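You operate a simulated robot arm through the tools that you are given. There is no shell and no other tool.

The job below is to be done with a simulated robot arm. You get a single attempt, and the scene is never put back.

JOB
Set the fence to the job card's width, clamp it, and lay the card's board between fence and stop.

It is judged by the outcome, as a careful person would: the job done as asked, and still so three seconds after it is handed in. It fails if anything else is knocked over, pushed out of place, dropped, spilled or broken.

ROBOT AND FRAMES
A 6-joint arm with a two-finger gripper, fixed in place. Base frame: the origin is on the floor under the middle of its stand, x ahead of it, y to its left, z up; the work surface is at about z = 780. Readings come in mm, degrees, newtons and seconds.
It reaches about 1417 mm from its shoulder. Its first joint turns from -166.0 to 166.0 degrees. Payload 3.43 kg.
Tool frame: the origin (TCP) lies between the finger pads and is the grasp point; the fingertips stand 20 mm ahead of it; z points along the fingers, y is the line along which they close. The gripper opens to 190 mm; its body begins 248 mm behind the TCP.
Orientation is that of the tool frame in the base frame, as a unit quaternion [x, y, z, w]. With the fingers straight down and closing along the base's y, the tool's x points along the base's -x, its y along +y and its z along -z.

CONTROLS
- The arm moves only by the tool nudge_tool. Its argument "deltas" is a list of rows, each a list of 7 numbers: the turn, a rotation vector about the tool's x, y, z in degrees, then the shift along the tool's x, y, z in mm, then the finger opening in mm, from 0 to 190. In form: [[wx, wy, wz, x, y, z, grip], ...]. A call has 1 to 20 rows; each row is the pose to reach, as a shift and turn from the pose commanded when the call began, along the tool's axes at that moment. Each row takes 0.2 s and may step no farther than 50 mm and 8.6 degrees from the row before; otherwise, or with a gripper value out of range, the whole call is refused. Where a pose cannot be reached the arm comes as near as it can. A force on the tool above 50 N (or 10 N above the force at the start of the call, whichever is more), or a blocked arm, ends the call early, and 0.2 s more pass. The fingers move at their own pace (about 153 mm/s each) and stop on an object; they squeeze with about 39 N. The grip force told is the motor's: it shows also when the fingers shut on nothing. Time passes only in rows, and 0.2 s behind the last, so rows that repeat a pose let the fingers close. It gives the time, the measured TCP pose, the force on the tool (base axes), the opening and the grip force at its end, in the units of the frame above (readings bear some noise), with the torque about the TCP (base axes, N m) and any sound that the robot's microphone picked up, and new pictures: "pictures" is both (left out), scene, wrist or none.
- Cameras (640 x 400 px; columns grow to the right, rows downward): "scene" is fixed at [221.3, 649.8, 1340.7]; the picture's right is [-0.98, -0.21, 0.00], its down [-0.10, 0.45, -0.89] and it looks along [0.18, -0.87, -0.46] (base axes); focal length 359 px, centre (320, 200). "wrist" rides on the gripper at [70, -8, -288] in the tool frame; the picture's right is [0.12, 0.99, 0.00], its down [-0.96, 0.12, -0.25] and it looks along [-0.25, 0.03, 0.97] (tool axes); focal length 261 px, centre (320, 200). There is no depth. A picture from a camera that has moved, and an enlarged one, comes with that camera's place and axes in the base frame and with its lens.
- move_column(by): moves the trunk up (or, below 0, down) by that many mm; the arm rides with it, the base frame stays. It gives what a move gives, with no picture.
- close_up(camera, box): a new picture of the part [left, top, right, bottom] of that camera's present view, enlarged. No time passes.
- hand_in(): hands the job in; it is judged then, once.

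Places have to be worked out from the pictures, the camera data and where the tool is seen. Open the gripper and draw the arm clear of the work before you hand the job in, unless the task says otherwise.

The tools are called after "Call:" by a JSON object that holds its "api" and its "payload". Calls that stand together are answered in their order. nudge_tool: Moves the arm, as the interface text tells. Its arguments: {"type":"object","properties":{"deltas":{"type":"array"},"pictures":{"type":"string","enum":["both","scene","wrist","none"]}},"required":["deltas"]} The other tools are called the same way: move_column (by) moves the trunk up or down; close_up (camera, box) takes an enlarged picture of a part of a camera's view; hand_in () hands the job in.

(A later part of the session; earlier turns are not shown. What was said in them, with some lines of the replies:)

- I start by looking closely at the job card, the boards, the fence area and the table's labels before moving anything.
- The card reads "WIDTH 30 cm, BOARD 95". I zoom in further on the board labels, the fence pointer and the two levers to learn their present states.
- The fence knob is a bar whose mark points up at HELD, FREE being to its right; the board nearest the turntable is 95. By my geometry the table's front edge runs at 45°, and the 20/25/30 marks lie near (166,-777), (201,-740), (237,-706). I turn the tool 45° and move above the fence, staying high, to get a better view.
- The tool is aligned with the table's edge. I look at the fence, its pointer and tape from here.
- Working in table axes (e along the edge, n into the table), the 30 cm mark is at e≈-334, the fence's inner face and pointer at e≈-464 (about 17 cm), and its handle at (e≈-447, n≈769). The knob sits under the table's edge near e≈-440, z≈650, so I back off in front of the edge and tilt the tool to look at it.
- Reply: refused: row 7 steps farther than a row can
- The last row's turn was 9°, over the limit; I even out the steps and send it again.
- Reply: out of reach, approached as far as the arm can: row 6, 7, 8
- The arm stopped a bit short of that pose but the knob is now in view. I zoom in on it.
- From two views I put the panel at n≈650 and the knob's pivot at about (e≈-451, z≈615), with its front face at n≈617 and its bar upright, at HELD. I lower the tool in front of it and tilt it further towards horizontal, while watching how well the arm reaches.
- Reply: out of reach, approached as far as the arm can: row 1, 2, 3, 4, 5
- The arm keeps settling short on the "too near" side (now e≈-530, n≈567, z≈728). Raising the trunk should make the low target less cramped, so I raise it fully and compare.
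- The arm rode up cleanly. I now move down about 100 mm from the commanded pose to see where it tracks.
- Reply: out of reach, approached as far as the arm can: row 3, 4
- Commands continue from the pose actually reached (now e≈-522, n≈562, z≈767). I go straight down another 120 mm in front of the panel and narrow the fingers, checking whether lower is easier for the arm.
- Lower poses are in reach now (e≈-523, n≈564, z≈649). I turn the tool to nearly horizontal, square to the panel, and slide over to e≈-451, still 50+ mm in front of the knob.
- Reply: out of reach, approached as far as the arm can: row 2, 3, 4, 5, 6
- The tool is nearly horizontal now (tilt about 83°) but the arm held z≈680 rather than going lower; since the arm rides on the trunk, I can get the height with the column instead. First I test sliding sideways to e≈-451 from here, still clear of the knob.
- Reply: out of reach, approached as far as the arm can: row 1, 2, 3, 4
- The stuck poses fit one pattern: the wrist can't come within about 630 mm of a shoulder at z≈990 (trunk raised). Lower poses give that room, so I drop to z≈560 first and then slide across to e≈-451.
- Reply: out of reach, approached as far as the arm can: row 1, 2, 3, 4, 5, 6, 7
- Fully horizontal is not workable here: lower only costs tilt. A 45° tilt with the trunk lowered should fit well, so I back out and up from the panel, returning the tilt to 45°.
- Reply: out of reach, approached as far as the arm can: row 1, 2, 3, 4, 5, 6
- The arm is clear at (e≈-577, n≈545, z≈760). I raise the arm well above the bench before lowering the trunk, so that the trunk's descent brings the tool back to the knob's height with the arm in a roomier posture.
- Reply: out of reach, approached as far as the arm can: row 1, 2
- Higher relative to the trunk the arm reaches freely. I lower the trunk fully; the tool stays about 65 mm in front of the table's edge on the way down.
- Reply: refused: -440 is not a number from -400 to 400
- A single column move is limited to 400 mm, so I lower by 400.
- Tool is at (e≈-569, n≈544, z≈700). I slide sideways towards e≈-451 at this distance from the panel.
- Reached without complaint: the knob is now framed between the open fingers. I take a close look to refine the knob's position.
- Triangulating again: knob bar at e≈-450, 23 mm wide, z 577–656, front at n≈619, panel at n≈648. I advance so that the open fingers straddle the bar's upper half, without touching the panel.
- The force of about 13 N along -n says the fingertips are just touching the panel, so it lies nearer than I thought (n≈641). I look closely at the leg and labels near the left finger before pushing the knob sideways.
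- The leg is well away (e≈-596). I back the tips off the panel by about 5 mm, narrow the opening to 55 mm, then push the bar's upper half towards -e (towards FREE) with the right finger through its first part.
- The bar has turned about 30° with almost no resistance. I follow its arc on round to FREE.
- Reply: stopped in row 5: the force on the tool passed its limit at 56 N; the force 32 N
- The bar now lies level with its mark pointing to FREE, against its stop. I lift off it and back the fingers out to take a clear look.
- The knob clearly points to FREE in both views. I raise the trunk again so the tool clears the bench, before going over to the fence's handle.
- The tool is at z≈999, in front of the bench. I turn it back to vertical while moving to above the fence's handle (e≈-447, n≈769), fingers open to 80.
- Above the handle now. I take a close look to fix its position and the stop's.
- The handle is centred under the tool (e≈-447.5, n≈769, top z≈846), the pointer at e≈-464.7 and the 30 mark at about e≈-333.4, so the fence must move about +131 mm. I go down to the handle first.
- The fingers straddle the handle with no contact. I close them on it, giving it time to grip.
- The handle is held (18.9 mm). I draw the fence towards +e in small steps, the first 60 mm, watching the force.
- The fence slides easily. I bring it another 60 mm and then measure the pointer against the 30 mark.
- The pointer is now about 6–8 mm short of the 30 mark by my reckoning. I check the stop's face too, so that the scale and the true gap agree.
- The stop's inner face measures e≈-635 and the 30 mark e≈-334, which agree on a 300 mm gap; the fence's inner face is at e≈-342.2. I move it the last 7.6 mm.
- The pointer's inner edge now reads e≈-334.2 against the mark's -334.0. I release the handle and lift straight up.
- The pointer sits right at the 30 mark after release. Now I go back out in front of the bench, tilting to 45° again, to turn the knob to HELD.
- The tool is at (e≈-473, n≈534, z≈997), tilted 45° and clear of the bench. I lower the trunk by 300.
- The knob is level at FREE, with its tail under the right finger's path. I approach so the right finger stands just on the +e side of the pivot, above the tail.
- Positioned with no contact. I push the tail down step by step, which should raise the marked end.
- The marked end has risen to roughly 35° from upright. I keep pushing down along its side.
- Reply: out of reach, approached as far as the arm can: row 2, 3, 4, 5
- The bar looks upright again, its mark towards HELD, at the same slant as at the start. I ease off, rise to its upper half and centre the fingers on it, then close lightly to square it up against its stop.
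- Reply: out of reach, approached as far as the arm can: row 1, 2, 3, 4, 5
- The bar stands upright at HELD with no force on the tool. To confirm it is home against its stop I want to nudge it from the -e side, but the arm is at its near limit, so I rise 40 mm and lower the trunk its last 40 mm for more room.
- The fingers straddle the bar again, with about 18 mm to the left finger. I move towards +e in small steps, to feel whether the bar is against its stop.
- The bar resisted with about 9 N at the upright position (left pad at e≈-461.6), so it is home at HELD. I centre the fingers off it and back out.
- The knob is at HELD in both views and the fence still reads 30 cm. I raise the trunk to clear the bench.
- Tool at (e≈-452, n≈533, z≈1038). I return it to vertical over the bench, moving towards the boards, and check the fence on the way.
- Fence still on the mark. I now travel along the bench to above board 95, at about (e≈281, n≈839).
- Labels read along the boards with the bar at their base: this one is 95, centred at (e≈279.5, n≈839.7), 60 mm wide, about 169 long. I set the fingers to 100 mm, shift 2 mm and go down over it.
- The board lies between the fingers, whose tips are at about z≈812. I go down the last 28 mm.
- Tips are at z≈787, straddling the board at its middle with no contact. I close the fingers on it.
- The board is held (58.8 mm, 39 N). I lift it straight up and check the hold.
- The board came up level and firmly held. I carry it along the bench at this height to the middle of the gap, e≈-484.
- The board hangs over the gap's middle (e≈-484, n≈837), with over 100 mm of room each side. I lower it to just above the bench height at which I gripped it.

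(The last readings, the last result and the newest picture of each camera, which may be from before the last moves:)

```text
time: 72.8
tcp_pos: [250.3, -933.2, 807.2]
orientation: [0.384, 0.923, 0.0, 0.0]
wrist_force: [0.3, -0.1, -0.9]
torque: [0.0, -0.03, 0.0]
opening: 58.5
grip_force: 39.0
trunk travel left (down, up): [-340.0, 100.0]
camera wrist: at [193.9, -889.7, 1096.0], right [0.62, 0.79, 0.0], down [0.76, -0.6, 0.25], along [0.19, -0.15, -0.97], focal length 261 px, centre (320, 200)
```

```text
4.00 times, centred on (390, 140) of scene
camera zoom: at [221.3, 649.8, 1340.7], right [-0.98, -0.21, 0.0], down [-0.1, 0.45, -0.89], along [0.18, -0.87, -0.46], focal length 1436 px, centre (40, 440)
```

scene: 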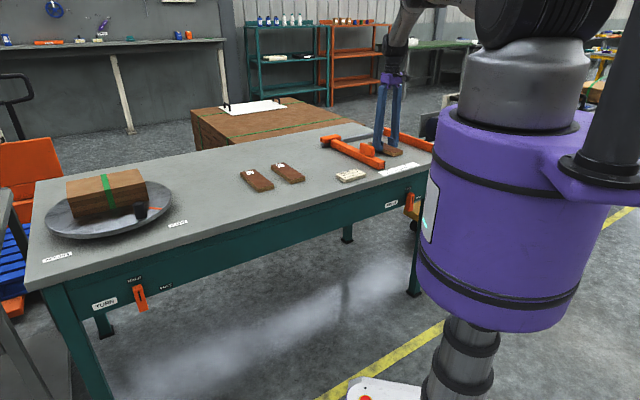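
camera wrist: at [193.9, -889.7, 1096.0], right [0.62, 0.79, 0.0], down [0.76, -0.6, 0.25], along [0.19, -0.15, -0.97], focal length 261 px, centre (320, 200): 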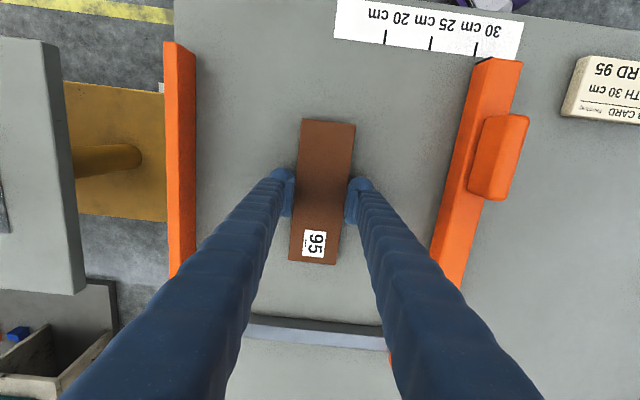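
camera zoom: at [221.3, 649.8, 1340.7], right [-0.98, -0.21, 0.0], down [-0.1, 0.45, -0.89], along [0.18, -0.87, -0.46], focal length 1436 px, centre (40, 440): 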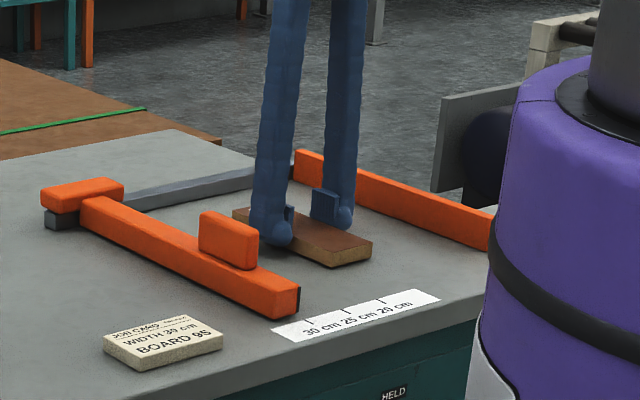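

Board is about 1–2 mm above the bench. I lower gently until it bears on the surface.

Call:
{"api": "nudge_tool", "payload": {"deltas": [[0, 0, 0, 0, 0, 1, 50], [0, 0, 0, 0, 0, 2, 50], [0, 0, 0, 0, 0, 2, 50]], "pictures": "none"}}

```text
time: 73.7
tcp_pos: [250.9, -932.1, 806.3]
orientation: [0.383, 0.924, -0.001, -0.001]
wrist_force: [-1.1, 0.3, -2.2]
torque: [0.02, -0.02, -0.01]
opening: 59.0
grip_force: 39.1
trunk travel left (down, up): [-340.0, 100.0]
```

Still hanging (about -2 N). I lower another 2 mm in half-steps.

Call:
{"api": "nudge_tool", "payload": {"deltas": [[0, 0, 0, 0, 0, 0.7, 50], [0, 0, 0, 0, 0, 1.4, 50], [0, 0, 0, 0, 0, 2, 50], [0, 0, 0, 0, 0, 2, 50]], "pictures": "none"}}

```text
time: 74.7
tcp_pos: [250.1, -933.7, 804.8]
orientation: [0.384, 0.923, 0.001, 0.002]
wrist_force: [2.8, 1.7, 7.9]
torque: [0.17, 0.08, -0.05]
opening: 58.8
grip_force: 38.5
trunk travel left (down, up): [-340.0, 100.0]
```

The board now bears on the bench (about +8 N). I open the fingers gradually, let it rest, and then rise straight up.

Call:
{"api": "nudge_tool", "payload": {"deltas": [[0, 0, 0, 0, 0, -1, 62], [0, 0, 0, 0, 0, -1, 75], [0, 0, 0, 0, 0, -1, 95], [0, 0, 0, 0, 0, -1, 100], [0, 0, 0, 0, 0, -20, 100], [0, 0, 0, 0, 0, -60, 100], [0, 0, 0, 0, 0, -105, 100], [0, 0, 0, 0, 0, -150, 100], [0, 0, 0, 0, 0, -195, 100], [0, 0, 0, 0, 0, -195, 100]], "pictures": "both"}}

Call:
{"api": "close_up", "payload": {"camera": "scene", "box": [330, 100, 450, 220]}}

Call:
{"api": "close_up", "payload": {"camera": "wrist", "box": [340, 30, 480, 120]}}

```text
time: 76.8
tcp_pos: [248.7, -933.2, 1002.3]
orientation: [0.384, 0.923, 0.0, 0.001]
wrist_force: [0.7, 0.1, 0.0]
torque: [-0.04, 0.01, 0.01]
opening: 99.7
grip_force: 0.1
trunk travel left (down, up): [-340.0, 100.0]
camera wrist: at [192.6, -889.5, 1289.2], right [0.62, 0.79, 0.0], down [0.76, -0.6, 0.25], along [0.19, -0.15, -0.97], focal length 261 px, centre (320, 200)
```

scene: 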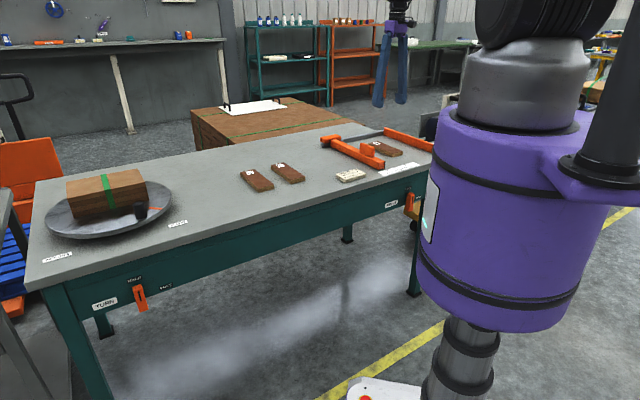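
wrist: 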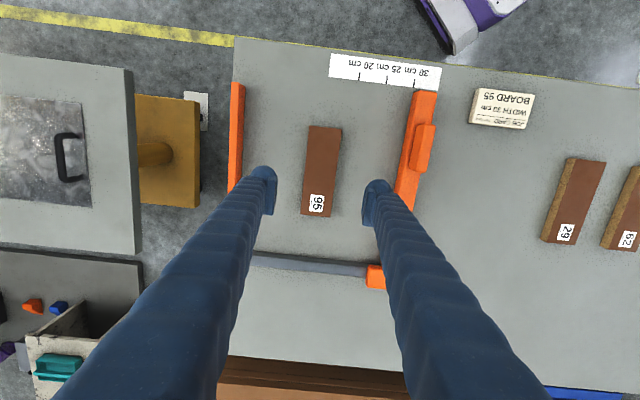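

```text
3.33 times, centred on (390, 160) of scene
camera zoom: at [221.3, 649.8, 1340.7], right [-0.98, -0.21, 0.0], down [-0.1, 0.45, -0.89], along [0.18, -0.87, -0.46], focal length 1197 px, centre (87, 333)
```

zoom: 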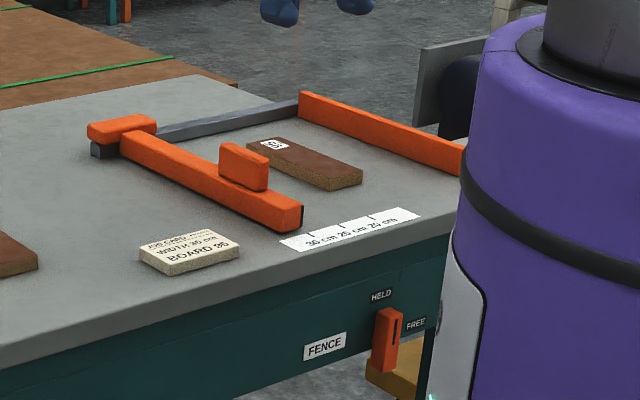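

```text
4.44 times, centred on (410, 75) of wrist
camera zoom: at [192.6, -889.5, 1289.2], right [0.62, 0.79, 0.0], down [0.76, -0.6, 0.25], along [0.19, -0.15, -0.97], focal length 1158 px, centre (-80, 756)
```

zoom: 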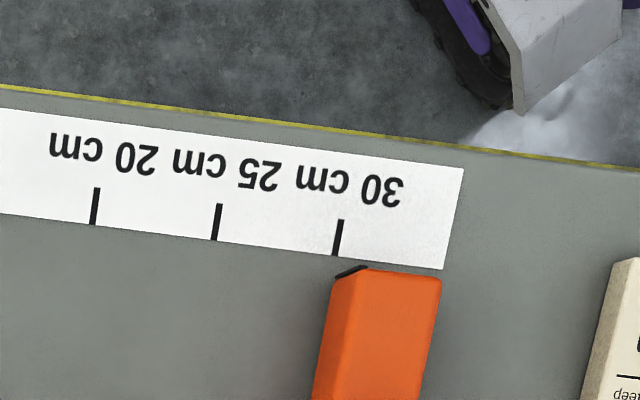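

Board 95 lies flat between fence and stop, the pointer is on the 30 mark, and the knob is at HELD. I open the gripper and draw the arm up and back, clear of the work.

Call:
{"api": "nudge_tool", "payload": {"deltas": [[0, 0, 0, 0, 0, -30, 120], [0, 0, 0, 15, 30, -50, 140], [0, 0, 0, 35, 70, -60, 160], [0, 0, 0, 55, 110, -60, 180], [0, 0, 0, 75, 150, -60, 190], [0, 0, 0, 95, 190, -60, 190], [0, 0, 0, 115, 230, -60, 190], [0, 0, 0, 135, 270, -60, 190], [0, 0, 0, 155, 310, -60, 190], [0, 0, 0, 175, 350, -60, 190], [0, 0, 0, 175, 350, -60, 190]], "pictures": "both"}}

Call:
{"api": "close_up", "payload": {"camera": "scene", "box": [330, 100, 450, 220]}}

Call:
{"api": "close_up", "payload": {"camera": "wrist", "box": [0, 0, 320, 260]}}

```text
time: 79.2
tcp_pos: [375.7, -562.8, 1057.1]
orientation: [0.382, 0.924, 0.0, -0.001]
wrist_force: [0.7, -0.1, -0.1]
torque: [-0.03, -0.02, -0.03]
opening: 190.1
grip_force: 0.0
trunk travel left (down, up): [-340.0, 100.0]
camera wrist: at [318.3, -517.6, 1346.0], right [0.62, 0.79, 0.0], down [0.76, -0.6, 0.25], along [0.19, -0.15, -0.97], focal length 261 px, centre (320, 200)
```

scene: 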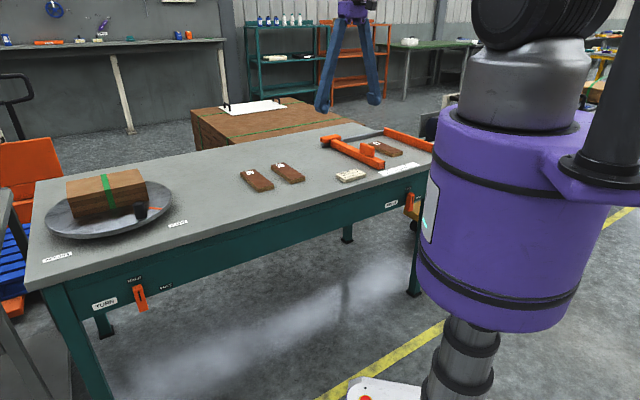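
wrist: 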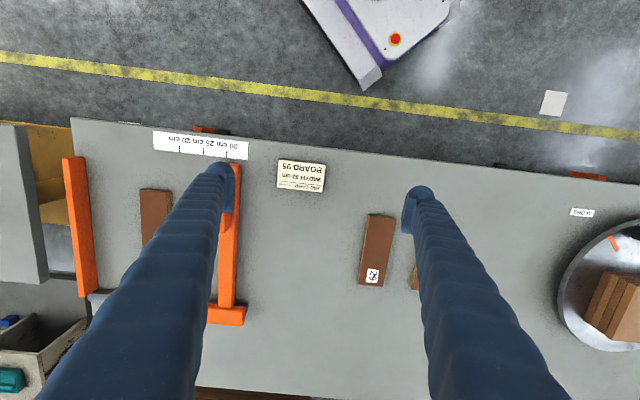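

```text
3.33 times, centred on (390, 160) of scene
camera zoom: at [221.3, 649.8, 1340.7], right [-0.98, -0.21, 0.0], down [-0.1, 0.45, -0.89], along [0.18, -0.87, -0.46], focal length 1197 px, centre (87, 333)
```

zoom: 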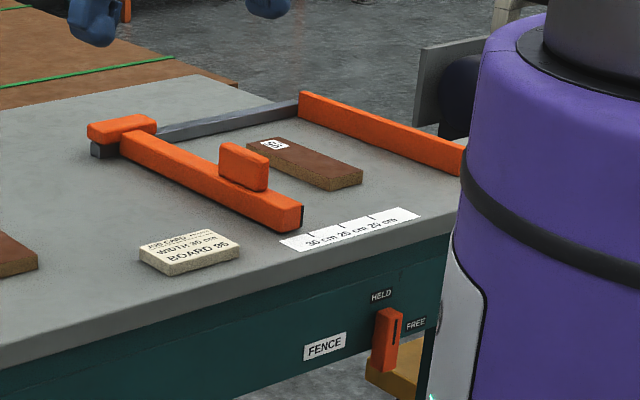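

```text
1.54 times, centred on (160, 130) of wrist
camera zoom: at [318.3, -517.6, 1346.0], right [0.62, 0.79, 0.0], down [0.76, -0.6, 0.25], along [0.19, -0.15, -0.97], focal length 401 px, centre (566, 308)
```

zoom: 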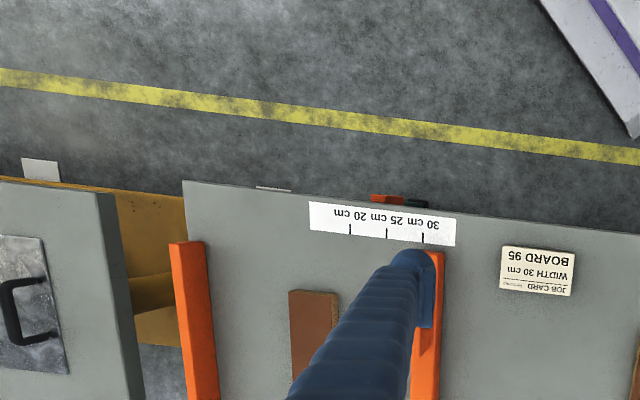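

The final views show the fence at 30 cm, its knob at HELD, and board 95 flat between fence and stop. The other boards, the card and the turntable are undisturbed, and the arm is open and clear, so I hand the job in.

Call:
{"api": "hand_in", "payload": {}}

```text
The job is handed in.
```

The job is done and handed in. The fence is set to the card's 30 cm and clamped, and board 95 is lying between the fence and the stop.

- **Fence:** the pointer lines up with the 30 cm mark to within about 1–2 mm as measured from the pictures, and it was still there after I clamped and after I placed the board.
- **Clamp:** the fence knob is back at HELD. I nudged it from the side and it resisted at upright, so it is against its stop.
- **Board:** board 95 lies flat near the middle of the gap, with more than 100 mm clear on each side.

In the last pictures the other two boards, the card and the turntable looked undisturbed. The gripper is open and the arm is drawn clear of the work.
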